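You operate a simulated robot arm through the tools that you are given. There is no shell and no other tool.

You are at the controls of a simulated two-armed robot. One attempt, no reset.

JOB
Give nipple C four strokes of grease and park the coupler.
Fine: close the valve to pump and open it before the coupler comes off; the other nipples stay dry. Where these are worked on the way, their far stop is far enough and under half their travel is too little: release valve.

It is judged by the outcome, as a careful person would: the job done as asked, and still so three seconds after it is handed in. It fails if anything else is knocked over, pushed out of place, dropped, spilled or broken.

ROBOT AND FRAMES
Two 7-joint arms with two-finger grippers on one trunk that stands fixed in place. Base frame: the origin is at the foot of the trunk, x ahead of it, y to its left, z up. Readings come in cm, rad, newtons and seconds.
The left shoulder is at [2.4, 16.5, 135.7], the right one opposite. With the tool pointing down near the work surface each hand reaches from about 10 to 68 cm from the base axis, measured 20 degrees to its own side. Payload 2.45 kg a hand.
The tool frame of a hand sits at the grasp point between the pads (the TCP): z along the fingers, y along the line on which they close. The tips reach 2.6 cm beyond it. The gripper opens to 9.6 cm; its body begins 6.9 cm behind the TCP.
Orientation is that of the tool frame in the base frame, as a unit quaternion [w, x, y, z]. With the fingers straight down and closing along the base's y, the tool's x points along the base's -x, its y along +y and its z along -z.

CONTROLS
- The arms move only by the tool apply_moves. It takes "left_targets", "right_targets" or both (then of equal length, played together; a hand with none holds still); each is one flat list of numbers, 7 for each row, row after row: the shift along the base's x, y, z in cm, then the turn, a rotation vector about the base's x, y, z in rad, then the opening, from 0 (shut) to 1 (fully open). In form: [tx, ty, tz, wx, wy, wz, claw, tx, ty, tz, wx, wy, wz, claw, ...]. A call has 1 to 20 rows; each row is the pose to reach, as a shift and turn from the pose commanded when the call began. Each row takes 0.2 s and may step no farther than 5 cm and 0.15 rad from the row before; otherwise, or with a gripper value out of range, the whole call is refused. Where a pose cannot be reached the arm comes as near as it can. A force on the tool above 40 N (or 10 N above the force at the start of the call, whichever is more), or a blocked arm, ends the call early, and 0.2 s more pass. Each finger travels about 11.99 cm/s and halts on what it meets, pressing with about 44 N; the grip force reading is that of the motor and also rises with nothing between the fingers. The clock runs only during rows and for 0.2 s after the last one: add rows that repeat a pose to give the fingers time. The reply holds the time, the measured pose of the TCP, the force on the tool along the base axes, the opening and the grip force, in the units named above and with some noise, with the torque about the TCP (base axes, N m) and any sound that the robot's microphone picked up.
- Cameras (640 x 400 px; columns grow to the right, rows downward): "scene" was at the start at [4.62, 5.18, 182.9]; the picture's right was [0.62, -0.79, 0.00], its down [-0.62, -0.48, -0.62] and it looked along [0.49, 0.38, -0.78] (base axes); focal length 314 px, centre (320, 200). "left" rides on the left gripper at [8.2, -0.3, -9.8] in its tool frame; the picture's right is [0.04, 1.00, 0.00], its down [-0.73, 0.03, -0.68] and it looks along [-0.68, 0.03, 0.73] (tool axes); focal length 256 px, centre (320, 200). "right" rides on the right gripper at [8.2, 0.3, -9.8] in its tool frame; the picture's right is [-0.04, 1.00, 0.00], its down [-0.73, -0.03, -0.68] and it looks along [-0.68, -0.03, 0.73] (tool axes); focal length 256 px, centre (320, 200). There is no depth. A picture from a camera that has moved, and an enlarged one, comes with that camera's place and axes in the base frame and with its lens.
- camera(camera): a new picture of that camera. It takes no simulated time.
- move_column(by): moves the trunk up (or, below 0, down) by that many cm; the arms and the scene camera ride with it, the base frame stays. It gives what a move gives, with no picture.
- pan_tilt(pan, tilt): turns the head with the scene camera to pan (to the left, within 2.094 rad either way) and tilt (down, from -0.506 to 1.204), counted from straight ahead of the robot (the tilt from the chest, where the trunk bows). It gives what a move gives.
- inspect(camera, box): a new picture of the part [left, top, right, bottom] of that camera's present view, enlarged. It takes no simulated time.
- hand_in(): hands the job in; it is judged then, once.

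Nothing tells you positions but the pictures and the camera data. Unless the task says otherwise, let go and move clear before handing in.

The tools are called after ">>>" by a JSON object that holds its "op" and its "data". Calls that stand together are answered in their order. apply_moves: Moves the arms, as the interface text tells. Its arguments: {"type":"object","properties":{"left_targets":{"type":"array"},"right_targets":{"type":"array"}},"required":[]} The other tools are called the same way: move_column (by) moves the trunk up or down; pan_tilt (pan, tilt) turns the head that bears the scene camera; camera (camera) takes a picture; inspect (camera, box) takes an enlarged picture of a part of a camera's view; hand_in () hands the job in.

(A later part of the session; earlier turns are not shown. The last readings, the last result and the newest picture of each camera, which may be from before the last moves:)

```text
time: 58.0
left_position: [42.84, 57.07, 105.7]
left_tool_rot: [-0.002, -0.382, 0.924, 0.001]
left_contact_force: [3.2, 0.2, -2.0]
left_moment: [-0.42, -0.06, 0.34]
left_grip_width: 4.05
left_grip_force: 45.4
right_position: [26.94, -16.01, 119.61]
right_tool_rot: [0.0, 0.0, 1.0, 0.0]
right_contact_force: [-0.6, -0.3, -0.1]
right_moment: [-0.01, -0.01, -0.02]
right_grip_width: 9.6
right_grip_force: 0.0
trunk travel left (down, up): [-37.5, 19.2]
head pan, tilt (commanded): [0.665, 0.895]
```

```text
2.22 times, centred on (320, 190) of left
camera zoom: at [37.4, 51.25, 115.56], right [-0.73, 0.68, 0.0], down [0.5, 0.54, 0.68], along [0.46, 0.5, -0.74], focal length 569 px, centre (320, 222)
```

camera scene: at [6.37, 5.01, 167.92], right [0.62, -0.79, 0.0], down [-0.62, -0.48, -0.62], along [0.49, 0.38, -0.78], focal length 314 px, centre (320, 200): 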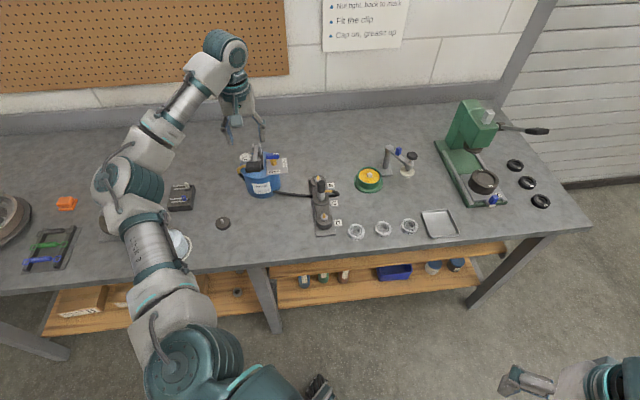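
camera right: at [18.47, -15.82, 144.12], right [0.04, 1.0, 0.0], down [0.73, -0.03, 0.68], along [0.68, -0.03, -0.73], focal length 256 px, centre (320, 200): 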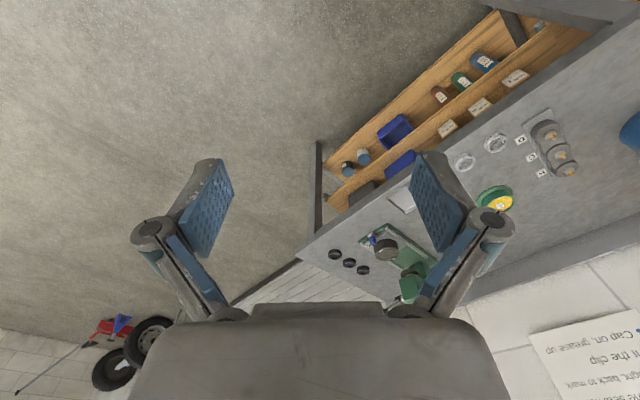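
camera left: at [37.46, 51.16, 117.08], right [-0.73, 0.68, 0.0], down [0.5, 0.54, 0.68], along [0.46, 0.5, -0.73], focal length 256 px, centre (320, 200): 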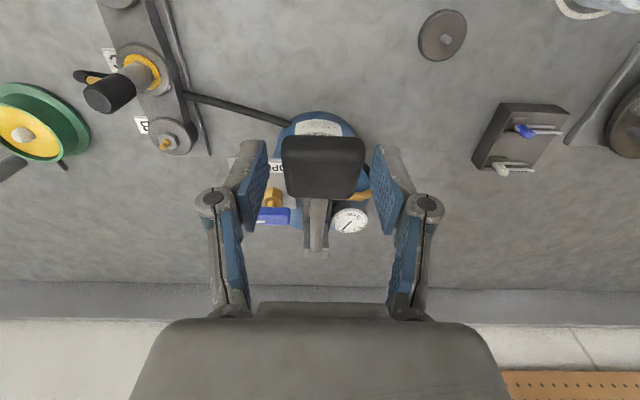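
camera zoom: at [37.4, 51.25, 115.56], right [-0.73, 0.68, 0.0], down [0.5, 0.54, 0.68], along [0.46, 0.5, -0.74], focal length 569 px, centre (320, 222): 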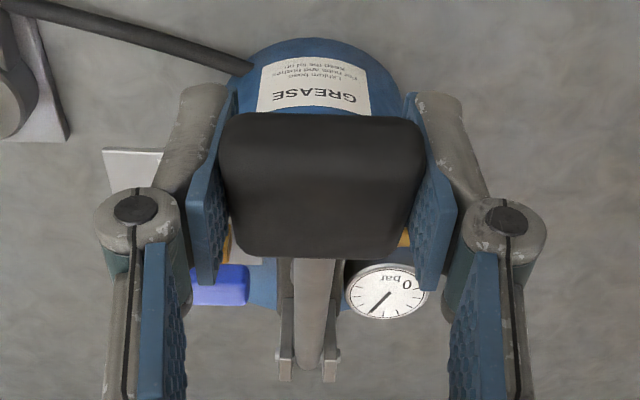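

>>> {"op": "inspect", "data": {"camera": "scene", "box": [300, 170, 350, 210]}}

>>> {"op": "apply_moves", "data": {"left_targets": [-0.24, -0.24, -1.04, 0.0494, -0.0494, 0, 0.3, -0.43, -0.43, -2.1, 0.0987, -0.0987, 0, 0.3, -0.57, -0.57, -3.17, 0.148, -0.148, 0, 0.3, -0.65, -0.65, -4.25, 0.197, -0.197, 0, 0.3, -0.68, -0.68, -5.34, 0.247, -0.247, 0, 0.3, -0.66, -0.66, -6.43, 0.296, -0.296, 0, 0.3, -0.58, -0.58, -7.52, 0.345, -0.345, 0, 0.3, -0.45, -0.45, -8.6, 0.39, -0.39, 0, 0.3, -0.45, -0.45, -8.6, 0.39, -0.39, 0, 0.3]}}

>>> {"op": "inspect", "data": {"camera": "scene", "box": [300, 170, 350, 210]}}

>>> {"op": "inspect", "data": {"camera": "left", "box": [220, 100, 420, 280]}}

```text
10.00 times, centred on (325, 190) of scene
camera zoom: at [6.43, 5.06, 167.91], right [0.62, -0.79, 0.0], down [-0.62, -0.48, -0.62], along [0.49, 0.38, -0.78], focal length 3136 px, centre (270, 300)
```

zoom: 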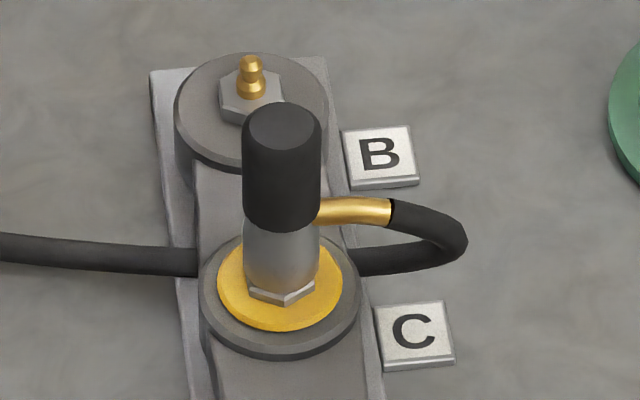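

```text
time: 60.0
left_position: [42.3, 56.49, 97.57]
left_tool_rot: [0.253, -0.368, 0.889, 0.105]
left_contact_force: [0.9, -8.5, -1.1]
left_moment: [-0.51, 0.22, -0.03]
left_grip_width: 4.04
left_grip_force: 45.3
right_position: [26.9, -16.1, 119.6]
right_tool_rot: [0.001, 0.0, 1.0, 0.001]
right_contact_force: [-0.2, 1.1, 0.3]
right_moment: [-0.02, -0.03, -0.01]
right_grip_width: 9.59
right_grip_force: 0.1
trunk travel left (down, up): [-37.5, 19.2]
head pan, tilt (commanded): [0.665, 0.895]
```

```text
10.00 times, centred on (325, 190) of scene
camera zoom: at [6.29, 4.6, 167.94], right [0.62, -0.79, 0.0], down [-0.62, -0.48, -0.62], along [0.49, 0.39, -0.78], focal length 3136 px, centre (270, 300)
```

zoom: 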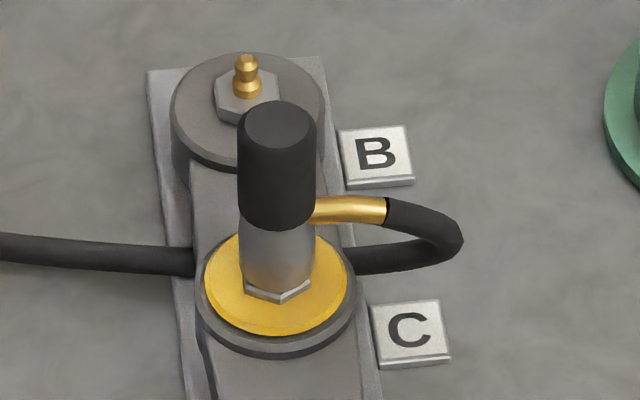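

```text
2.22 times, centred on (320, 190) of left
camera zoom: at [34.02, 47.89, 101.52], right [-0.73, 0.68, -0.02], down [0.17, 0.21, 0.96], along [0.66, 0.7, -0.27], focal length 569 px, centre (320, 222)
```

zoom: 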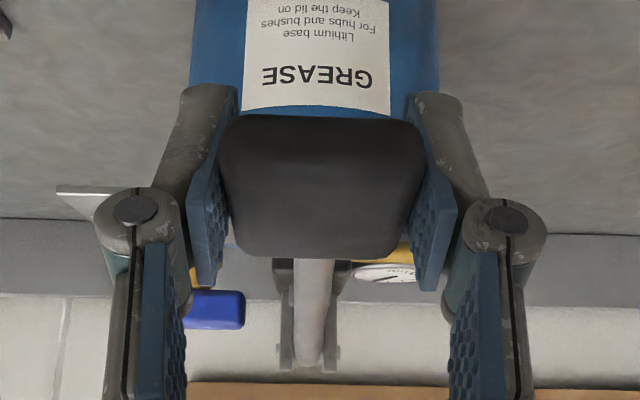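

The ring grew by the same step again: stroke three. Lever up again, then the fourth and last stroke.

>>> {"op": "apply_moves", "data": {"left_targets": [-0.13, -0.13, 1.08, -0.045, 0.045, 0, 0.3, -0.21, -0.21, 2.17, -0.094, 0.094, 0, 0.3, -0.23, -0.23, 3.26, -0.143, 0.143, 0, 0.3, -0.2, -0.2, 4.35, -0.193, 0.193, 0, 0.3, -0.12, -0.12, 5.43, -0.242, 0.242, 0, 0.3, 0.02, 0.02, 6.5, -0.291, 0.291, 0, 0.3, 0.21, 0.21, 7.56, -0.341, 0.341, 0, 0.3, 0.45, 0.45, 8.6, -0.39, 0.39, 0, 0.3, 0.45, 0.45, 8.6, -0.39, 0.39, 0, 0.3]}}

>>> {"op": "inspect", "data": {"camera": "left", "box": [220, 100, 420, 280]}}

>>> {"op": "inspect", "data": {"camera": "scene", "box": [300, 170, 350, 210]}}

```text
time: 62.0
left_position: [42.95, 57.04, 105.78]
left_tool_rot: [-0.002, -0.382, 0.924, 0.002]
left_contact_force: [-8.6, -12.1, -17.7]
left_moment: [0.22, -0.11, 0.07]
left_grip_width: 4.06
left_grip_force: 45.4
right_position: [26.89, -16.06, 119.57]
right_tool_rot: [-0.001, 0.001, 1.0, 0.001]
right_contact_force: [-0.2, 0.5, 0.0]
right_moment: [0.01, 0.03, 0.0]
right_grip_width: 9.62
right_grip_force: 0.0
trunk travel left (down, up): [-37.5, 19.2]
head pan, tilt (commanded): [0.665, 0.895]
```

```text
2.22 times, centred on (320, 190) of left
camera zoom: at [37.39, 51.23, 115.68], right [-0.73, 0.68, 0.0], down [0.5, 0.54, 0.68], along [0.46, 0.5, -0.74], focal length 569 px, centre (320, 222)
```

zoom: 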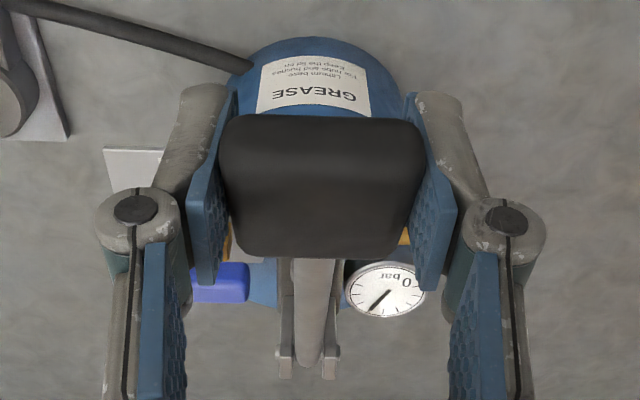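

```text
10.00 times, centred on (325, 190) of scene
camera zoom: at [6.36, 4.79, 167.9], right [0.62, -0.79, 0.0], down [-0.62, -0.48, -0.62], along [0.49, 0.38, -0.78], focal length 3136 px, centre (270, 300)
```

zoom: 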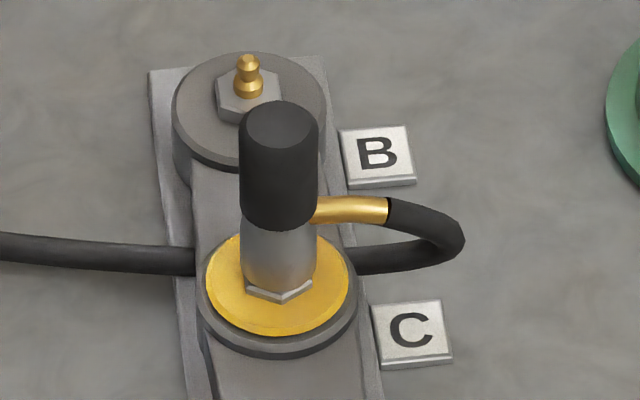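

>>> {"op": "apply_moves", "data": {"left_targets": [-0.24, -0.24, -1.14, 0.0494, -0.0494, 0, 0.3, -0.43, -0.43, -2.2, 0.0987, -0.0987, 0, 0.3, -0.57, -0.57, -3.27, 0.148, -0.148, 0, 0.3, -0.65, -0.65, -4.35, 0.197, -0.197, 0, 0.3, -0.68, -0.68, -5.44, 0.247, -0.247, 0, 0.3, -0.66, -0.66, -6.5, 0.296, -0.296, 0, 0.3, -0.58, -0.58, -7.6, 0.345, -0.345, 0, 0.3, -0.45, -0.45, -8.6, 0.39, -0.39, 0, 0.3, -0.45, -0.45, -8.6, 0.39, -0.39, 0, 0.3]}}

>>> {"op": "inspect", "data": {"camera": "scene", "box": [300, 170, 350, 210]}}

>>> {"op": "inspect", "data": {"camera": "left", "box": [220, 100, 420, 280]}}

```text
time: 64.0
left_position: [42.25, 56.32, 97.62]
left_tool_rot: [0.254, -0.367, 0.888, 0.107]
left_contact_force: [-5.0, -3.7, 10.7]
left_moment: [1.01, -0.76, 0.01]
left_grip_width: 4.06
left_grip_force: 44.8
right_position: [26.78, -16.25, 119.67]
right_tool_rot: [0.001, 0.0, 1.0, 0.002]
right_contact_force: [0.3, -0.3, -0.8]
right_moment: [0.04, -0.02, 0.0]
right_grip_width: 9.59
right_grip_force: 0.1
trunk travel left (down, up): [-37.5, 19.2]
head pan, tilt (commanded): [0.665, 0.895]
```

```text
10.00 times, centred on (325, 190) of scene
camera zoom: at [5.91, 4.47, 167.97], right [0.62, -0.79, 0.0], down [-0.61, -0.48, -0.63], along [0.49, 0.39, -0.78], focal length 3136 px, centre (270, 300)
```

zoom: 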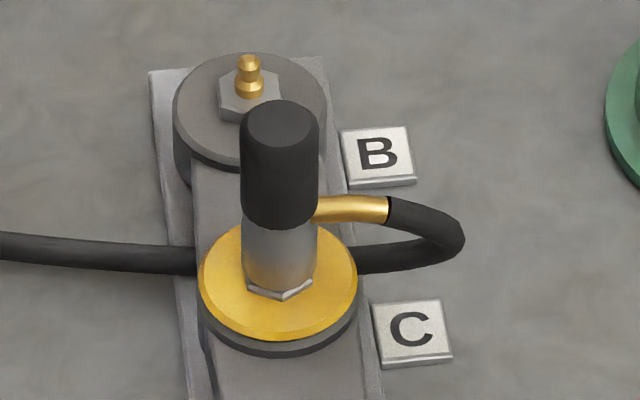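

```text
2.22 times, centred on (320, 190) of left
camera zoom: at [33.99, 47.84, 101.59], right [-0.73, 0.68, -0.02], down [0.17, 0.21, 0.96], along [0.66, 0.7, -0.26], focal length 569 px, centre (320, 222)
```

zoom: 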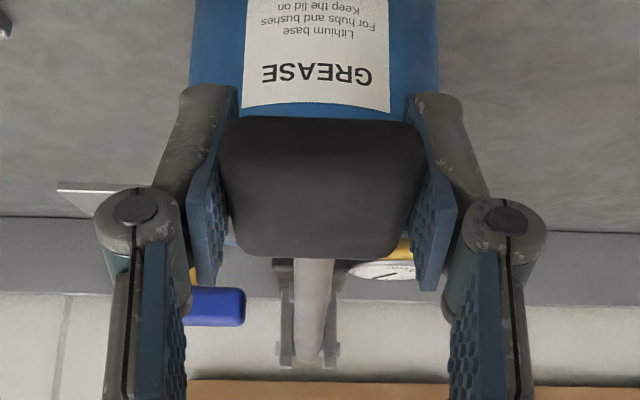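

Ring grew once more, to the edge of C's cap: four strokes done. Returning the lever to its top stop, then letting go.

>>> {"op": "apply_moves", "data": {"left_targets": [-0.13, -0.13, 1.05, -0.045, 0.045, 0, 0.3, -0.21, -0.21, 2.14, -0.094, 0.094, 0, 0.3, -0.23, -0.23, 3.23, -0.143, 0.143, 0, 0.3, -0.2, -0.2, 4.32, -0.193, 0.193, 0, 0.3, -0.12, -0.12, 5.4, -0.242, 0.242, 0, 0.3, 0.02, 0.02, 6.45, -0.291, 0.291, 0, 0.3, 0.21, 0.21, 7.5, -0.341, 0.341, 0, 0.3, 0.45, 0.45, 8.45, -0.39, 0.39, 0, 0.3, 0.45, 0.45, 8.45, -0.39, 0.39, 0, 0.3]}}

>>> {"op": "apply_moves", "data": {"left_targets": [0, 0, 0, 0, 0, 0, 0.45, 0, 0, 0, 0, 0, 0, 0.6, 0, 0, 0, 0, 0, 0, 0.65]}}

>>> {"op": "inspect", "data": {"camera": "left", "box": [220, 100, 420, 280]}}

>>> {"op": "inspect", "data": {"camera": "scene", "box": [210, 110, 310, 200]}}

```text
time: 66.0
left_position: [42.76, 56.92, 105.82]
left_tool_rot: [0.0, -0.381, 0.925, 0.002]
left_contact_force: [3.5, -0.3, 6.2]
left_moment: [0.57, -0.65, -0.01]
left_grip_width: 4.04
left_grip_force: 45.0
right_position: [26.94, -16.01, 119.56]
right_tool_rot: [0.001, -0.001, 1.0, 0.001]
right_contact_force: [-0.4, 0.2, -0.2]
right_moment: [0.0, 0.02, 0.0]
right_grip_width: 9.58
right_grip_force: 0.1
trunk travel left (down, up): [-37.5, 19.2]
head pan, tilt (commanded): [0.665, 0.895]
```

```text
time: 66.8
left_position: [42.81, 57.12, 105.75]
left_tool_rot: [-0.001, -0.382, 0.924, 0.001]
left_contact_force: [0.0, 0.6, 0.4]
left_moment: [0.02, 0.01, 0.02]
left_grip_width: 6.22
left_grip_force: 0.0
right_position: [26.87, -15.94, 119.61]
right_tool_rot: [0.001, 0.0, 1.0, 0.001]
right_contact_force: [-0.3, 0.1, -0.2]
right_moment: [-0.01, -0.01, -0.04]
right_grip_width: 9.61
right_grip_force: 0.1
trunk travel left (down, up): [-37.5, 19.2]
head pan, tilt (commanded): [0.665, 0.895]
```

```text
2.22 times, centred on (320, 190) of left
camera zoom: at [37.32, 51.25, 115.57], right [-0.73, 0.68, 0.0], down [0.5, 0.54, 0.68], along [0.46, 0.5, -0.73], focal length 569 px, centre (320, 222)
```

zoom: 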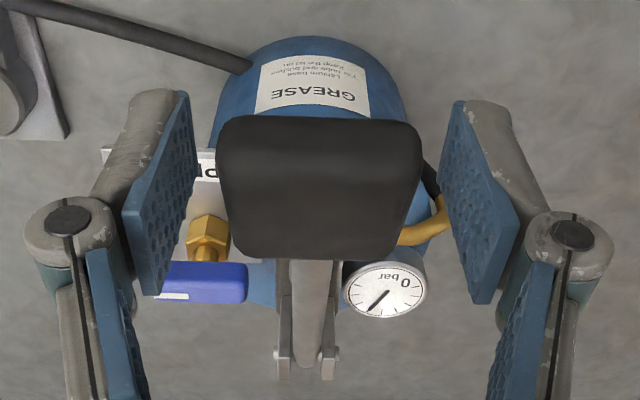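

```text
4.44 times, centred on (260, 155) of scene
camera zoom: at [6.34, 5.01, 167.92], right [0.62, -0.79, 0.0], down [-0.62, -0.48, -0.62], along [0.49, 0.38, -0.78], focal length 1394 px, centre (587, 400)
```

zoom: 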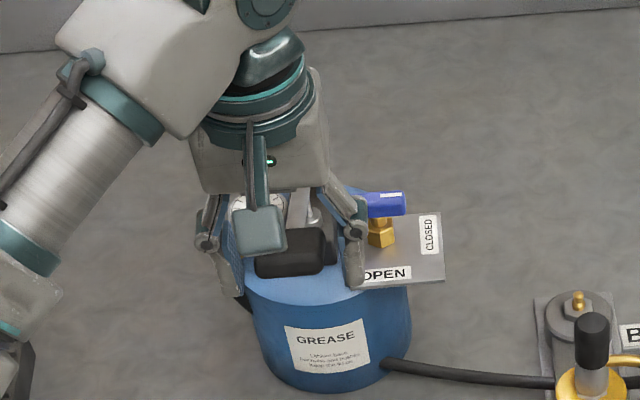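

Lever at rest on top, released. I'll rise clear, then return above the valve with the hand turned back.

>>> {"op": "apply_moves", "data": {"left_targets": [0, 0, 2, 0, 0, 0, 0.65, 0, 0, 5, 0, 0, 0, 0.65, 0, 0, 8, 0, 0, 0, 0.65, 0, 0, 11, 0, 0, 0, 0.65, 1, 0.4, 11, 0, 0, -0.14, 0.6, 2, 0.8, 11, 0, 0, -0.28, 0.5, 3, 1.2, 11, 0, 0, -0.42, 0.45, 4, 1.6, 11, 0, 0, -0.56, 0.4, 5, 2, 11, 0, 0, -0.7, 0.35, 6, 2.4, 11, 0, 0, -0.84, 0.32, 7, 2.8, 11, 0, 0, -0.98, 0.32, 8, 3.2, 11, 0, 0, -1.12, 0.32, 9, 3.6, 11, 0, 0, -1.26, 0.32, 10, 4, 11, 0, 0, -1.4, 0.32, 11, 4.5, 11, 0, 0, -1.5, 0.32, 11, 4.5, 11, 0, 0, -1.5, 0.32]}}

>>> {"op": "camera", "data": {"camera": "left"}}

>>> {"op": "inspect", "data": {"camera": "left", "box": [240, 10, 400, 110]}}

```text
time: 70.2
left_position: [53.87, 61.75, 116.84]
left_tool_rot: [0.001, 0.35, 0.937, 0.0]
left_contact_force: [0.5, -0.1, -0.4]
left_moment: [0.04, -0.01, 0.0]
left_grip_width: 3.07
left_grip_force: 0.2
right_position: [26.88, -15.97, 119.69]
right_tool_rot: [0.0, 0.0, 1.0, 0.0]
right_contact_force: [-1.5, 0.3, 0.3]
right_moment: [0.02, 0.02, 0.02]
right_grip_width: 9.59
right_grip_force: 0.1
trunk travel left (down, up): [-37.5, 19.2]
head pan, tilt (commanded): [0.665, 0.895]
```

```text
taken
camera left: at [47.58, 67.05, 126.63], right [0.63, 0.78, 0.0], down [0.57, -0.46, 0.68], along [0.53, -0.43, -0.73], focal length 256 px, centre (320, 200)
```

left: 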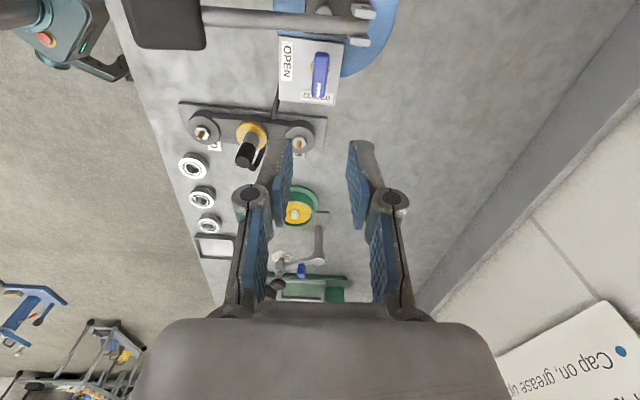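

```text
4.00 times, centred on (320, 60) of left
camera zoom: at [47.58, 67.05, 126.63], right [0.63, 0.78, 0.0], down [0.57, -0.46, 0.68], along [0.53, -0.43, -0.73], focal length 1024 px, centre (320, 760)
```

zoom: 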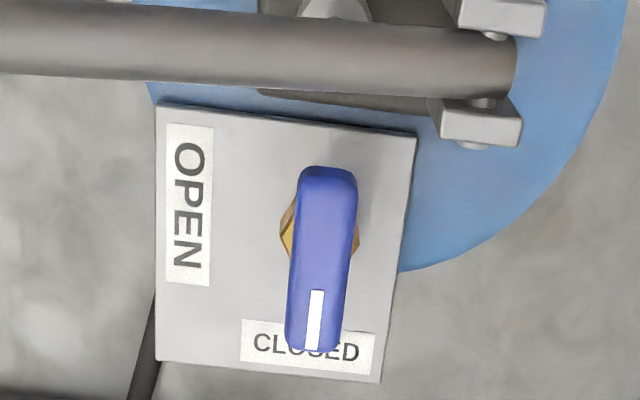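

The valve handle is at about -43°, still CLOSED. From the earlier turn I place its stem axis at about [54.2, 61.45]; I'll come down centred on that.

>>> {"op": "apply_moves", "data": {"left_targets": [0.15, -0.15, -3, 0, 0, -0.02, 0.32, 0.3, -0.3, -6, 0, 0, -0.035, 0.32, 0.3, -0.3, -9, 0, 0, -0.035, 0.32, 0.3, -0.3, -12, 0, 0, -0.035, 0.32, 0.3, -0.3, -12, 0, 0, -0.035, 0.32]}}

>>> {"op": "inspect", "data": {"camera": "left", "box": [240, 60, 400, 200]}}

```text
time: 71.3
left_position: [54.0, 61.34, 104.73]
left_tool_rot: [0.001, 0.366, 0.93, 0.0]
left_contact_force: [0.2, -0.4, -0.9]
left_moment: [-0.01, -0.03, 0.01]
left_grip_width: 3.09
left_grip_force: 0.2
right_position: [26.89, -15.92, 119.56]
right_tool_rot: [0.001, 0.0, 1.0, 0.0]
right_contact_force: [-0.4, -0.2, 0.1]
right_moment: [0.01, 0.01, 0.03]
right_grip_width: 9.59
right_grip_force: 0.1
trunk travel left (down, up): [-37.5, 19.2]
head pan, tilt (commanded): [0.665, 0.895]
```

```text
2.86 times, centred on (320, 130) of left
camera zoom: at [47.82, 66.8, 114.53], right [0.65, 0.76, 0.0], down [0.56, -0.48, 0.68], along [0.52, -0.44, -0.73], focal length 731 px, centre (320, 400)
```

zoom: 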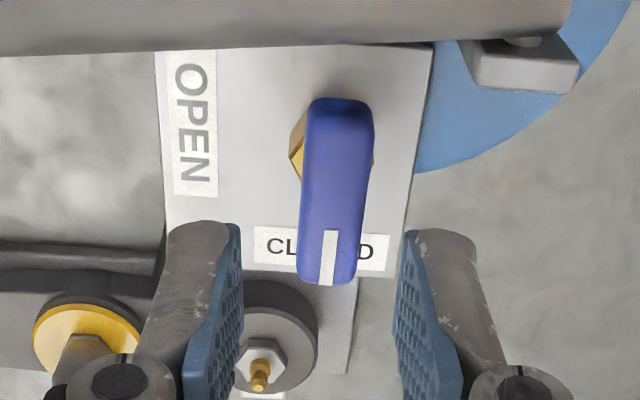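

>>> {"op": "apply_moves", "data": {"left_targets": [0.14, 0.17, -1.5, 0, 0, -0.03, 0.32, 0.14, 0.17, -3.2, 0, 0, -0.03, 0.32, 0.14, 0.17, -4.7, 0, 0, -0.03, 0.32, 0.14, 0.17, -4.7, 0, 0, -0.03, 0.32]}}

>>> {"op": "inspect", "data": {"camera": "left", "box": [240, 90, 400, 230]}}

```text
time: 72.3
left_position: [54.25, 61.41, 99.97]
left_tool_rot: [0.002, 0.38, 0.925, 0.0]
left_contact_force: [-0.2, 0.5, -0.6]
left_moment: [0.0, -0.03, -0.02]
left_grip_width: 3.09
left_grip_force: 0.0
right_position: [27.0, -16.01, 119.61]
right_tool_rot: [0.001, 0.0, 1.0, 0.0]
right_contact_force: [0.8, -0.5, 0.3]
right_moment: [-0.04, -0.02, -0.01]
right_grip_width: 9.58
right_grip_force: 0.1
trunk travel left (down, up): [-37.5, 19.2]
head pan, tilt (commanded): [0.665, 0.895]
```

```text
2.86 times, centred on (320, 160) of left
camera zoom: at [48.17, 67.19, 109.85], right [0.67, 0.74, 0.0], down [0.54, -0.49, 0.68], along [0.5, -0.46, -0.73], focal length 731 px, centre (320, 314)
```

zoom: 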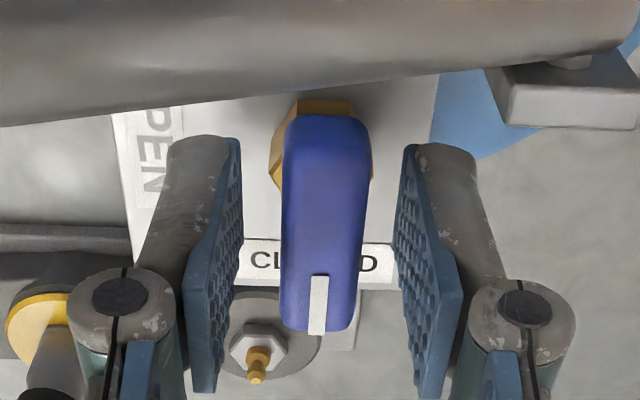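

Centred. Close on the handle.

>>> {"op": "apply_moves", "data": {"left_targets": [0, 0, 0, 0, 0, 0, 0.15, 0, 0, 0, 0, 0, 0, 0.05, 0, 0, 0, 0, 0, 0, 0.05]}}

```text
time: 73.2
left_position: [54.25, 61.48, 100.14]
left_tool_rot: [0.001, 0.379, 0.925, 0.0]
left_contact_force: [0.9, 1.2, 1.3]
left_moment: [0.05, -0.05, 0.04]
left_grip_width: 1.47
left_grip_force: 40.4
right_position: [27.03, -16.1, 119.57]
right_tool_rot: [0.001, 0.0, 1.0, 0.0]
right_contact_force: [0.0, -0.3, 0.3]
right_moment: [-0.01, 0.0, 0.0]
right_grip_width: 9.6
right_grip_force: 0.1
trunk travel left (down, up): [-37.5, 19.2]
head pan, tilt (commanded): [0.665, 0.895]
```

Very small side force, so it is well centred. Turning clockwise 45° toward OPEN first.

>>> {"op": "apply_moves", "data": {"left_targets": [0, 0, 0, 0, 0, -0.131, 0.05, 0, 0, 0, 0, 0, -0.262, 0.05, 0, 0, 0, 0, 0, -0.393, 0.05, 0, 0, 0, 0, 0, -0.524, 0.05, 0, 0, 0, 0, 0, -0.654, 0.05, 0, 0, 0, 0, 0, -0.785, 0.05]}}

>>> {"op": "inspect", "data": {"camera": "left", "box": [240, 90, 400, 230]}}

```text
time: 74.5
left_position: [54.27, 61.59, 100.12]
left_tool_rot: [0.0, 0.706, 0.709, -0.002]
left_contact_force: [-7.4, -5.2, -9.5]
left_moment: [1.1, 0.16, 0.0]
left_grip_width: 1.44
left_grip_force: 41.0
right_position: [26.89, -15.94, 119.55]
right_tool_rot: [0.001, 0.0, 1.0, 0.001]
right_contact_force: [-0.6, 0.1, -0.6]
right_moment: [0.05, 0.03, -0.01]
right_grip_width: 9.59
right_grip_force: 0.1
trunk travel left (down, up): [-37.5, 19.2]
head pan, tilt (commanded): [0.665, 0.895]
```

```text
2.86 times, centred on (320, 160) of left
camera zoom: at [53.85, 69.87, 109.84], right [1.0, 0.04, 0.0], down [0.03, -0.73, 0.68], along [0.03, -0.68, -0.73], focal length 731 px, centre (320, 314)
```

zoom: 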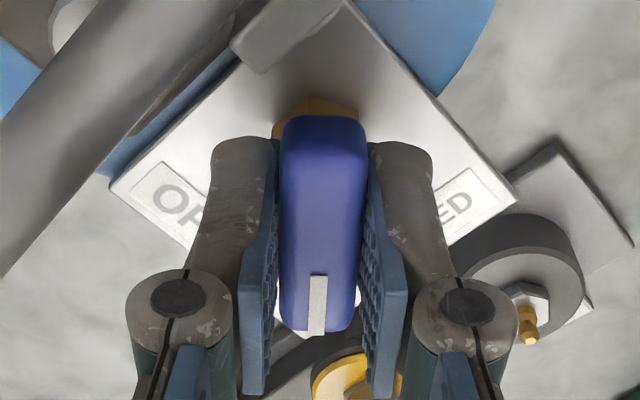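

Low forces. Turning the remaining way to OPEN.

>>> {"op": "apply_moves", "data": {"left_targets": [-0.05, -0.03, 0, 0, 0, -0.131, 0.05, -0.1, -0.05, 0, 0, 0, -0.262, 0.05, -0.1, -0.05, 0, 0, 0, -0.393, 0.05, -0.1, -0.05, 0, 0, 0, -0.524, 0.05, -0.1, -0.05, 0, 0, 0, -0.654, 0.05, -0.1, -0.05, 0, 0, 0, -0.785, 0.05]}}

>>> {"op": "inspect", "data": {"camera": "left", "box": [240, 90, 400, 230]}}

```text
time: 76.0
left_position: [54.19, 61.45, 100.03]
left_tool_rot: [0.001, 0.923, 0.386, -0.001]
left_contact_force: [-6.5, 0.6, -4.2]
left_moment: [-0.47, 0.54, 0.04]
left_grip_width: 1.46
left_grip_force: 40.6
right_position: [26.9, -15.82, 119.63]
right_tool_rot: [0.001, 0.0, 1.0, 0.0]
right_contact_force: [0.3, -0.2, 0.0]
right_moment: [-0.02, 0.01, -0.01]
right_grip_width: 9.6
right_grip_force: 0.1
trunk travel left (down, up): [-37.5, 19.2]
head pan, tilt (commanded): [0.665, 0.895]
```

```text
2.86 times, centred on (320, 160) of left
camera zoom: at [59.68, 67.78, 109.84], right [0.74, -0.67, 0.0], down [-0.49, -0.54, 0.68], along [-0.46, -0.5, -0.73], focal length 731 px, centre (320, 314)
```

zoom: 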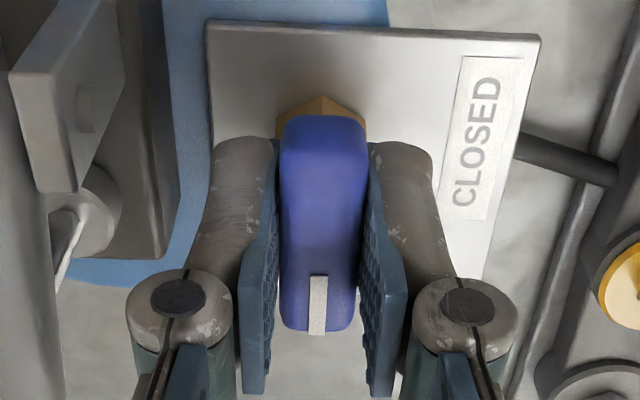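

The handle points to OPEN again. A small nudge further to confirm it's on the OPEN stop.

>>> {"op": "apply_moves", "data": {"left_targets": [-0.05, 0, 0, 0, 0, -0.05, 0.05, -0.05, 0, 0, 0, 0, -0.09, 0.05, -0.05, 0, 0, 0, 0, -0.09, 0.05]}}

```text
time: 76.8
left_position: [54.03, 61.48, 100.08]
left_tool_rot: [0.001, 0.939, 0.344, -0.001]
left_contact_force: [-2.4, 3.6, 3.7]
left_moment: [-0.06, 0.2, 1.06]
left_grip_width: 1.47
left_grip_force: 40.8
right_position: [26.91, -16.08, 119.6]
right_tool_rot: [0.002, 0.0, 1.0, 0.0]
right_contact_force: [0.1, 0.3, 0.4]
right_moment: [0.03, 0.01, 0.03]
right_grip_width: 9.62
right_grip_force: 0.0
trunk travel left (down, up): [-37.5, 19.2]
head pan, tilt (commanded): [0.665, 0.895]
```

Resisting torque of +1.06 N m: it is on the OPEN stop. Relax, release with a narrow opening, and rise.

>>> {"op": "apply_moves", "data": {"left_targets": [0, 0, 0, 0, 0, 0.03, 0.05, 0, 0, 0, 0, 0, 0.05, 0.05, 0, 0, 0, 0, 0, 0.05, 0.2, 0, 0, 0, 0, 0, 0.05, 0.3, 0, 0, 0, 0, 0, 0.05, 0.3]}}

>>> {"op": "apply_moves", "data": {"left_targets": [0, 0, 1.5, 0, 0, 0, 0.3, 0, 0, 4, 0, 0, 0, 0.3, 0, 0, 7, 0, 0, 0, 0.3, 0, 0, 10, 0, 0, 0, 0.3, 0, 0, 13, 0, 0, 0, 0.3, 0, 0, 13, 0, 0, 0, 0.3]}}

>>> {"op": "inspect", "data": {"camera": "left", "box": [160, 20, 400, 160]}}

>>> {"op": "inspect", "data": {"camera": "scene", "box": [220, 130, 350, 220]}}

```text
time: 78.0
left_position: [54.25, 61.46, 99.98]
left_tool_rot: [0.001, 0.93, 0.367, -0.001]
left_contact_force: [0.3, -1.2, -0.9]
left_moment: [-0.02, 0.01, -0.04]
left_grip_width: 2.87
left_grip_force: 0.0
right_position: [27.02, -15.95, 119.55]
right_tool_rot: [0.001, 0.0, 1.0, 0.0]
right_contact_force: [-0.5, -1.1, -0.4]
right_moment: [0.01, -0.02, 0.0]
right_grip_width: 9.59
right_grip_force: 0.2
trunk travel left (down, up): [-37.5, 19.2]
head pan, tilt (commanded): [0.665, 0.895]
```

```text
time: 79.3
left_position: [54.16, 61.41, 113.22]
left_tool_rot: [0.002, 0.93, 0.367, -0.002]
left_contact_force: [0.6, 0.1, 0.1]
left_moment: [-0.02, 0.01, 0.0]
left_grip_width: 2.91
left_grip_force: 0.0
right_position: [26.97, -15.91, 119.67]
right_tool_rot: [-0.001, 0.0, 1.0, 0.0]
right_contact_force: [-1.4, -0.5, 0.1]
right_moment: [0.0, -0.02, 0.01]
right_grip_width: 9.6
right_grip_force: 0.0
trunk travel left (down, up): [-37.5, 19.2]
head pan, tilt (commanded): [0.665, 0.895]
```

```text
2.67 times, centred on (280, 90) of left
camera zoom: at [59.97, 67.4, 122.97], right [0.71, -0.7, 0.0], down [-0.52, -0.52, 0.68], along [-0.48, -0.49, -0.73], focal length 683 px, centre (427, 493)
```

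zoom: 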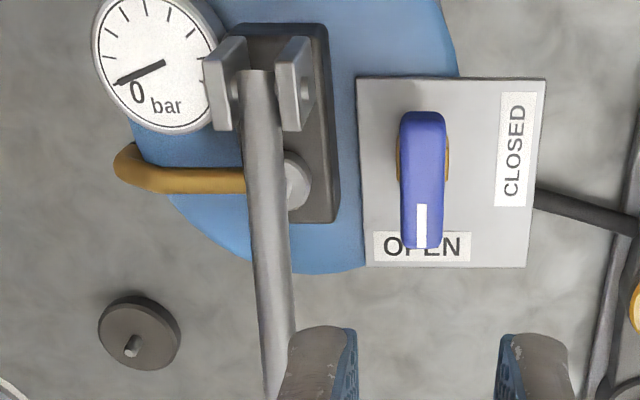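

```text
4.44 times, centred on (285, 175) of scene
camera zoom: at [6.46, 4.91, 167.92], right [0.62, -0.79, 0.0], down [-0.62, -0.48, -0.62], along [0.49, 0.38, -0.78], focal length 1394 px, centre (476, 311)
```

zoom: 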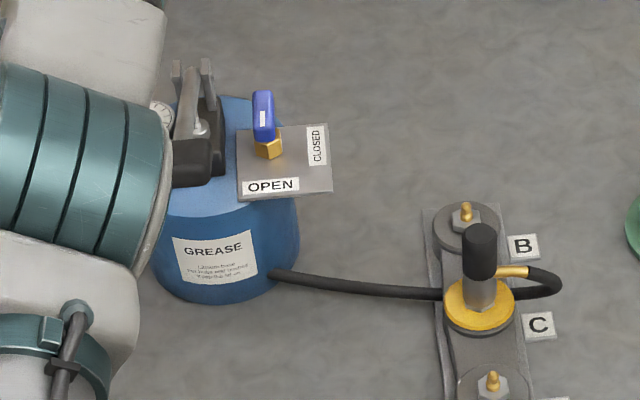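

The gauge is back at 0 and the valve is OPEN. Now back over the coupler on C with the hand turned to the original -50°.

>>> {"op": "apply_moves", "data": {"left_targets": [0.3, -1.5, 0, 0, 0, 0.138, 0.35, 0.6, -3, 0, 0, 0, 0.276, 0.4, 0.9, -4.6, 0, 0, 0, 0.414, 0.45, 1.2, -6.2, 0, 0, 0, 0.552, 0.5, 1.5, -7.8, 0, 0, 0, 0.69, 0.5, 1.8, -9.4, 0, 0, 0, 0.828, 0.5, 2.1, -11, 0, 0, 0, 0.966, 0.5, 2.4, -12.6, 0, 0, 0, 1.104, 0.5, 2.7, -14.2, 0, 0, 0, 1.242, 0.5, 2.9, -15.6, 0, 0, 0, 1.38, 0.5, 3.05, -16.9, 0, 0, 0, 1.518, 0.5, 3.05, -16.9, 0, 0, 0, 1.518, 0.5]}}

>>> {"op": "camera", "data": {"camera": "left"}}

>>> {"op": "inspect", "data": {"camera": "left", "box": [270, 30, 370, 130]}}

```text
time: 82.0
left_position: [57.2, 44.47, 113.08]
left_tool_rot: [0.001, 0.422, 0.907, 0.0]
left_contact_force: [0.3, -0.8, 0.5]
left_moment: [0.01, 0.02, 0.0]
left_grip_width: 4.81
left_grip_force: 0.1
right_position: [26.87, -15.89, 119.47]
right_tool_rot: [0.001, 0.0, 1.0, 0.0]
right_contact_force: [0.5, 0.3, -0.2]
right_moment: [0.04, 0.0, 0.01]
right_grip_width: 9.62
right_grip_force: 0.0
trunk travel left (down, up): [-37.5, 19.2]
head pan, tilt (commanded): [0.665, 0.895]
```

```text
taken
camera left: at [51.73, 50.75, 122.88], right [0.74, 0.67, 0.0], down [0.49, -0.54, 0.68], along [0.46, -0.5, -0.73], focal length 256 px, centre (320, 200)
```

left: 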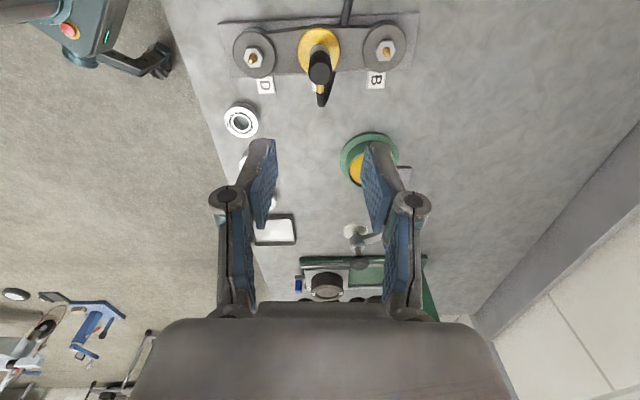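

```text
4.00 times, centred on (320, 80) of left
camera zoom: at [51.73, 50.75, 122.88], right [0.74, 0.67, 0.0], down [0.49, -0.54, 0.68], along [0.46, -0.5, -0.73], focal length 1024 px, centre (320, 680)
```

zoom: 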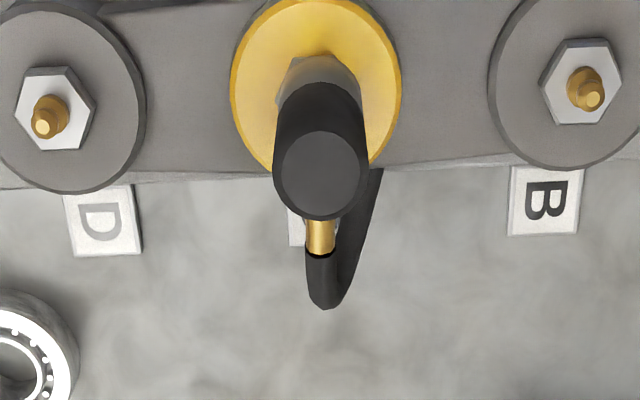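

Aligned over the coupler. Descending around its sleeve.

>>> {"op": "apply_moves", "data": {"left_targets": [0, 0, -3, 0, 0, 0, 0.55, 0, 0, -6, 0, 0, 0, 0.55, 0, 0, -9, 0, 0, 0, 0.55, 0, 0, -12, 0, 0, 0, 0.55, 0, 0, -12, 0, 0, 0, 0.55]}}

>>> {"op": "inspect", "data": {"camera": "left", "box": [240, 60, 400, 200]}}

```text
time: 83.2
left_position: [57.09, 44.81, 100.93]
left_tool_rot: [0.001, 0.423, 0.906, 0.001]
left_contact_force: [-0.7, 0.0, 0.0]
left_moment: [0.03, 0.0, 0.01]
left_grip_width: 5.29
left_grip_force: 0.1
right_position: [26.88, -16.03, 119.57]
right_tool_rot: [0.001, 0.001, 1.0, 0.001]
right_contact_force: [-0.1, -0.6, 0.6]
right_moment: [-0.01, 0.0, -0.02]
right_grip_width: 9.6
right_grip_force: 0.1
trunk travel left (down, up): [-37.5, 19.2]
head pan, tilt (commanded): [0.665, 0.895]
```

```text
2.86 times, centred on (320, 130) of left
camera zoom: at [51.65, 51.04, 110.72], right [0.74, 0.67, 0.0], down [0.49, -0.54, 0.68], along [0.46, -0.5, -0.73], focal length 731 px, centre (320, 400)
```

zoom: 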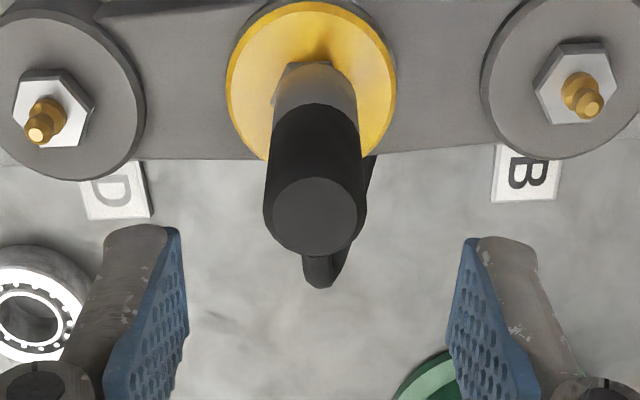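

>>> {"op": "apply_moves", "data": {"left_targets": [0.1, -0.15, 0, 0, 0, 0, 0.55, 0.1, -0.15, 0, 0, 0, 0, 0.55, 0.1, -0.15, 0, 0, 0, 0, 0.55]}}

>>> {"op": "inspect", "data": {"camera": "left", "box": [240, 60, 400, 200]}}

```text
time: 84.0
left_position: [57.17, 44.53, 100.97]
left_tool_rot: [0.001, 0.422, 0.906, 0.0]
left_contact_force: [-0.2, -0.7, 0.2]
left_moment: [0.0, -0.02, 0.02]
left_grip_width: 5.3
left_grip_force: 0.1
right_position: [26.96, -16.01, 119.62]
right_tool_rot: [0.001, -0.001, 1.0, 0.0]
right_contact_force: [0.0, 0.6, -0.3]
right_moment: [-0.01, -0.01, 0.03]
right_grip_width: 9.59
right_grip_force: 0.0
trunk travel left (down, up): [-37.5, 19.2]
head pan, tilt (commanded): [0.665, 0.895]
```

```text
2.86 times, centred on (320, 130) of left
camera zoom: at [51.76, 50.79, 110.76], right [0.74, 0.67, 0.0], down [0.49, -0.54, 0.68], along [0.46, -0.5, -0.73], focal length 731 px, centre (320, 400)
```

zoom: 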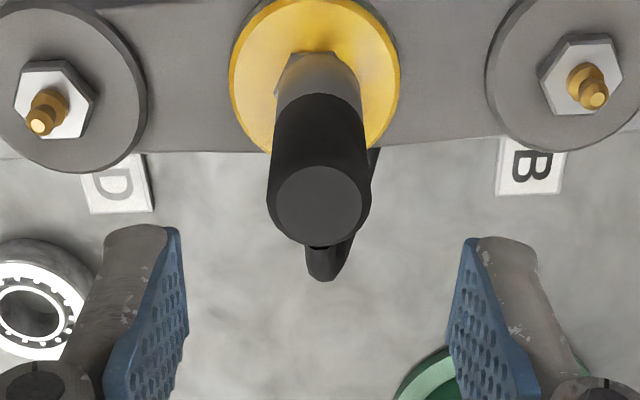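

Centred now. Down onto the sleeve and close.

>>> {"op": "apply_moves", "data": {"left_targets": [0, 0, -2.2, 0, 0, 0, 0.55, 0, 0, -4.4, 0, 0, 0, 0.55, 0, 0, -6.35, 0, 0, 0, 0.5, 0, 0, -6.35, 0, 0, 0, 0.5]}}

>>> {"op": "apply_moves", "data": {"left_targets": [0, 0, 0, 0, 0, 0, 0.3, 0, 0, 0, 0, 0, 0, 0.1, 0, 0, 0, 0, 0, 0, 0.1, 0, 0, 0, 0, 0, 0, 0.1]}}

>>> {"op": "camera", "data": {"camera": "left"}}

```text
time: 85.0
left_position: [57.39, 44.38, 94.71]
left_tool_rot: [0.001, 0.424, 0.906, 0.0]
left_contact_force: [-0.1, 0.0, -0.4]
left_moment: [-0.04, 0.0, -0.01]
left_grip_width: 4.81
left_grip_force: 0.0
right_position: [26.92, -15.97, 119.55]
right_tool_rot: [0.001, -0.001, 1.0, -0.001]
right_contact_force: [0.1, -0.6, -0.1]
right_moment: [0.02, -0.04, -0.01]
right_grip_width: 9.6
right_grip_force: 0.0
trunk travel left (down, up): [-37.5, 19.2]
head pan, tilt (commanded): [0.665, 0.895]
```

```text
time: 86.0
left_position: [57.37, 44.39, 94.73]
left_tool_rot: [0.001, 0.423, 0.906, -0.001]
left_contact_force: [-1.1, 0.8, -0.4]
left_moment: [0.02, 0.01, 0.0]
left_grip_width: 2.36
left_grip_force: 44.0
right_position: [26.94, -15.91, 119.65]
right_tool_rot: [0.002, -0.001, 1.0, 0.0]
right_contact_force: [0.2, -1.1, 0.3]
right_moment: [0.0, -0.04, 0.0]
right_grip_width: 9.58
right_grip_force: 0.1
trunk travel left (down, up): [-37.5, 19.2]
head pan, tilt (commanded): [0.665, 0.895]
```

```text
taken
camera left: at [51.86, 50.67, 104.51], right [0.74, 0.67, 0.0], down [0.49, -0.54, 0.68], along [0.46, -0.5, -0.73], focal length 256 px, centre (320, 200)
```

left: 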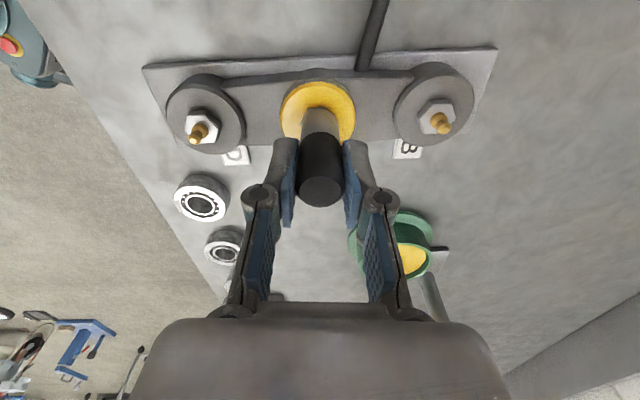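

Gripped with almost no side force. Lifting straight off nipple C.

>>> {"op": "apply_moves", "data": {"left_targets": [0, 0, 0.5, 0, 0, 0, 0.1, 0, 0, 1, 0, 0, 0, 0.1, 0, 0, 1.6, 0, 0, 0, 0.1, 0, 0, 2.4, 0, 0, 0, 0.1, 0, 0, 3.5, 0, 0, 0, 0.1, 0, 0, 6, 0, 0, 0, 0.1, 0, 0, 8.5, 0, 0, 0, 0.1, 0, 0, 11, 0, 0, 0, 0.1]}}

>>> {"op": "camera", "data": {"camera": "left"}}

>>> {"op": "inspect", "data": {"camera": "scene", "box": [220, 110, 360, 220]}}

```text
time: 87.8
left_position: [57.36, 44.46, 105.97]
left_tool_rot: [0.0, 0.423, 0.906, 0.0]
left_contact_force: [0.0, -0.1, -2.0]
left_moment: [0.0, 0.02, -0.01]
left_grip_width: 2.36
left_grip_force: 44.1
right_position: [26.91, -16.11, 119.55]
right_tool_rot: [0.001, 0.001, 1.0, 0.002]
right_contact_force: [0.1, 0.4, 0.0]
right_moment: [0.0, 0.0, 0.0]
right_grip_width: 9.62
right_grip_force: 0.1
trunk travel left (down, up): [-37.5, 19.2]
head pan, tilt (commanded): [0.665, 0.895]
```

```text
taken
camera left: at [51.9, 50.68, 115.73], right [0.74, 0.67, 0.0], down [0.49, -0.54, 0.68], along [0.46, -0.5, -0.73], focal length 256 px, centre (320, 200)
```

left: 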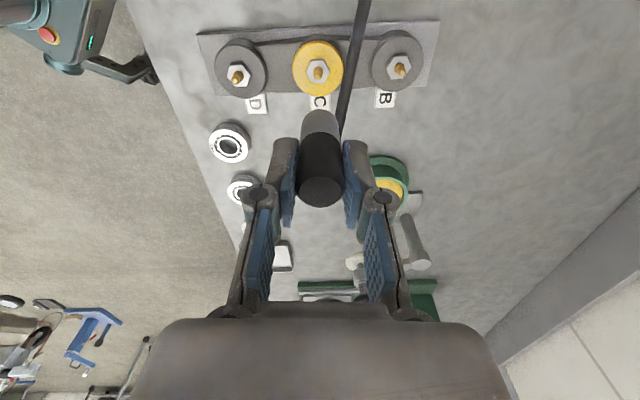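

```text
3.64 times, centred on (290, 165) of scene
camera zoom: at [6.4, 4.86, 167.93], right [0.62, -0.79, 0.0], down [-0.62, -0.48, -0.62], along [0.49, 0.38, -0.78], focal length 1140 px, centre (429, 327)
```

zoom: 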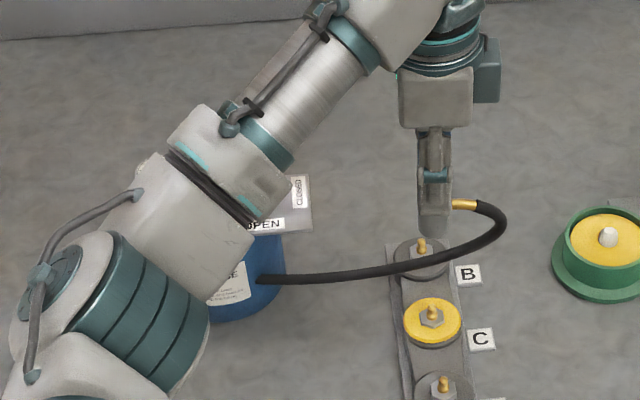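

The coupler is off, with grease only at C. I'll carry it back the same way around the lever to above the parking post.

>>> {"op": "apply_moves", "data": {"left_targets": [-3, 0.3, 0, 0, 0, 0, 0.1, -6, 0.6, 0, 0, 0, 0, 0.1, -9, 0.9, 0, 0, 0, 0, 0.1, -12, 1.2, 0, 0, 0, 0, 0.1, -15.6, 1.2, 0, 0, 0, 0, 0.1, -18.55, 2.75, 0, 0, 0, 0, 0.1, -21.05, 4.75, 0, 0, 0, 0, 0.1, -23.05, 7.25, 0, 0, 0, 0, 0.1, -24.55, 9.75, 0, 0, 0, 0, 0.1, -25.05, 11.75, 0, 0, 0, 0, 0.1, -25.35, 13.75, 0, 0, 0, 0, 0.1, -25.55, 15.75, 0, 0, 0, 0, 0.1, -25.6, 17.75, 0, 0, 0, 0, 0.1, -25.6, 19.8, 0, 0, 0, 0, 0.1, -25.6, 19.8, 0, 0, 0, 0, 0.1]}}

>>> {"op": "camera", "data": {"camera": "left"}}

>>> {"op": "inspect", "data": {"camera": "left", "box": [270, 20, 370, 120]}}

>>> {"op": "inspect", "data": {"camera": "scene", "box": [180, 120, 350, 240]}}

```text
time: 91.0
left_position: [31.52, 64.37, 105.62]
left_tool_rot: [0.001, 0.423, 0.906, -0.001]
left_contact_force: [0.3, -0.5, -1.5]
left_moment: [0.03, -0.02, -0.04]
left_grip_width: 2.36
left_grip_force: 44.0
right_position: [27.02, -15.93, 119.56]
right_tool_rot: [0.0, 0.0, 1.0, 0.0]
right_contact_force: [-0.3, -0.5, -0.7]
right_moment: [0.02, -0.02, -0.03]
right_grip_width: 9.59
right_grip_force: 0.1
trunk travel left (down, up): [-37.5, 19.2]
head pan, tilt (commanded): [0.665, 0.895]
```

```text
taken
camera left: at [26.13, 70.63, 115.46], right [0.74, 0.67, 0.0], down [0.49, -0.54, 0.68], along [0.46, -0.5, -0.73], focal length 256 px, centre (320, 200)
```

left: 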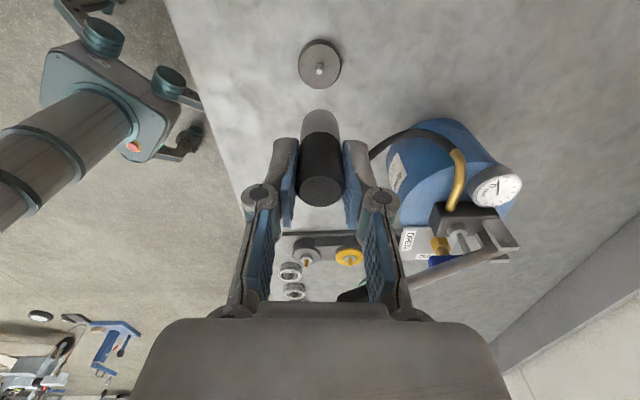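

```text
4.00 times, centred on (320, 70) of left
camera zoom: at [26.13, 70.63, 115.46], right [0.74, 0.67, 0.0], down [0.49, -0.54, 0.68], along [0.46, -0.5, -0.73], focal length 1024 px, centre (320, 720)
```

zoom: 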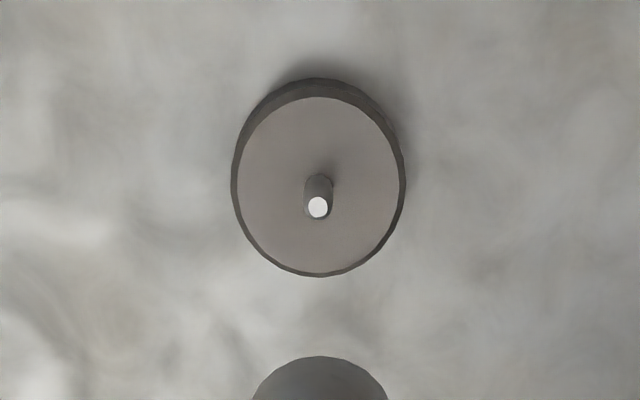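

```text
3.33 times, centred on (265, 180) of scene
camera zoom: at [6.24, 5.14, 167.92], right [0.62, -0.79, 0.0], down [-0.62, -0.48, -0.62], along [0.49, 0.38, -0.78], focal length 1045 px, centre (503, 267)
```

zoom: 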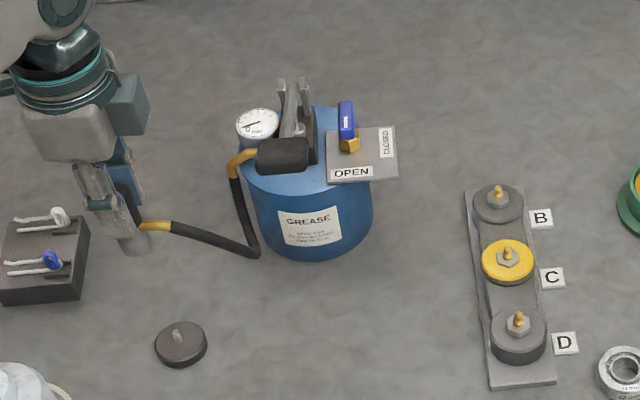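

Over the post. The pin is about 0.3 cm off along the view; I'll correct and come down to just above it.

>>> {"op": "apply_moves", "data": {"left_targets": [0.22, -0.2, -2, 0, 0, 0, 0.1, 0.22, -0.2, -4.5, 0, 0, 0, 0.1, 0.22, -0.2, -7, 0, 0, 0, 0.1, 0.22, -0.2, -7, 0, 0, 0, 0.1, 0.22, -0.2, -7, 0, 0, 0, 0.1]}}

>>> {"op": "inspect", "data": {"camera": "left", "box": [270, 50, 370, 150]}}

>>> {"op": "inspect", "data": {"camera": "scene", "box": [200, 180, 264, 230]}}

```text
time: 92.2
left_position: [31.85, 63.9, 98.85]
left_tool_rot: [0.001, 0.423, 0.906, 0.0]
left_contact_force: [-0.1, -0.2, -0.3]
left_moment: [-0.02, -0.01, 0.0]
left_grip_width: 2.36
left_grip_force: 43.7
right_position: [26.93, -15.9, 119.5]
right_tool_rot: [0.001, 0.0, 1.0, 0.0]
right_contact_force: [0.5, -1.0, -0.2]
right_moment: [0.0, 0.02, -0.04]
right_grip_width: 9.6
right_grip_force: 0.0
trunk travel left (down, up): [-37.5, 19.2]
head pan, tilt (commanded): [0.665, 0.895]
```

```text
4.00 times, centred on (320, 100) of left
camera zoom: at [26.36, 70.19, 108.58], right [0.74, 0.67, 0.0], down [0.49, -0.54, 0.68], along [0.46, -0.5, -0.73], focal length 1024 px, centre (320, 600)
```

zoom: 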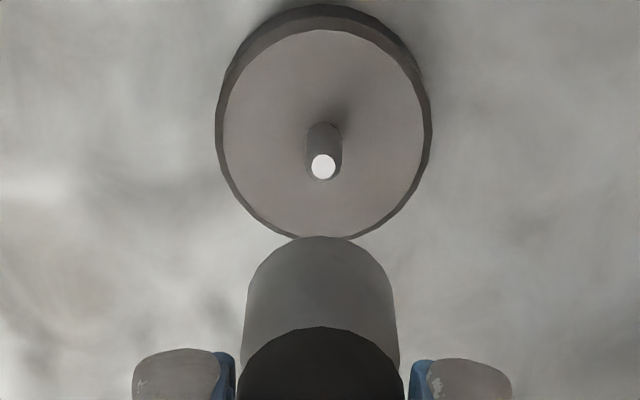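

```text
8.00 times, centred on (232, 205) of scene
camera zoom: at [6.24, 5.1, 167.92], right [0.62, -0.79, 0.0], down [-0.62, -0.48, -0.62], along [0.49, 0.38, -0.78], focal length 2509 px, centre (1024, 160)
```

zoom: 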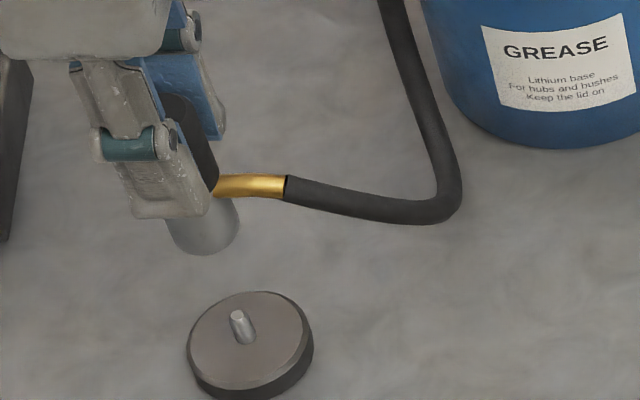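

The hand seems to be still swaying slightly after the move. I'll hold a second and look again.

>>> {"op": "apply_moves", "data": {"left_targets": [0, 0, 0, 0, 0, 0, 0.1, 0, 0, 0, 0, 0, 0, 0.1, 0, 0, 0, 0, 0, 0, 0.1, 0, 0, 0, 0, 0, 0, 0.1, 0, 0, 0, 0, 0, 0, 0.1]}}

>>> {"op": "inspect", "data": {"camera": "left", "box": [270, 50, 370, 150]}}

```text
time: 93.3
left_position: [31.82, 63.87, 98.89]
left_tool_rot: [0.001, 0.423, 0.906, -0.001]
left_contact_force: [0.1, 0.2, -2.0]
left_moment: [0.03, -0.04, -0.01]
left_grip_width: 2.39
left_grip_force: 43.8
right_position: [26.93, -15.95, 119.51]
right_tool_rot: [0.0, -0.001, 1.0, 0.0]
right_contact_force: [-0.2, -0.3, -0.1]
right_moment: [0.01, -0.04, -0.03]
right_grip_width: 9.59
right_grip_force: 0.0
trunk travel left (down, up): [-37.5, 19.2]
head pan, tilt (commanded): [0.665, 0.895]
```

```text
4.00 times, centred on (320, 100) of left
camera zoom: at [26.36, 70.19, 108.58], right [0.74, 0.67, 0.0], down [0.49, -0.54, 0.68], along [0.46, -0.5, -0.73], focal length 1024 px, centre (320, 600)
```

zoom: 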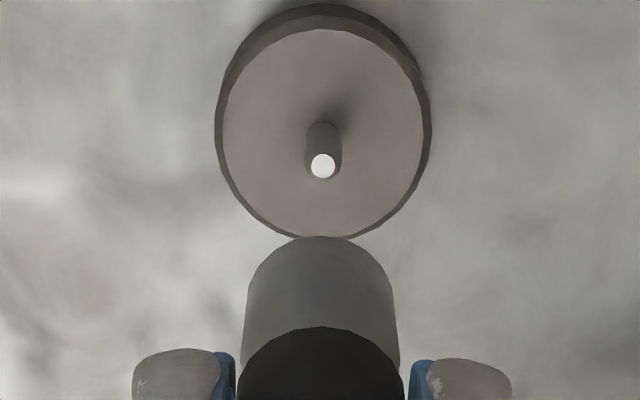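

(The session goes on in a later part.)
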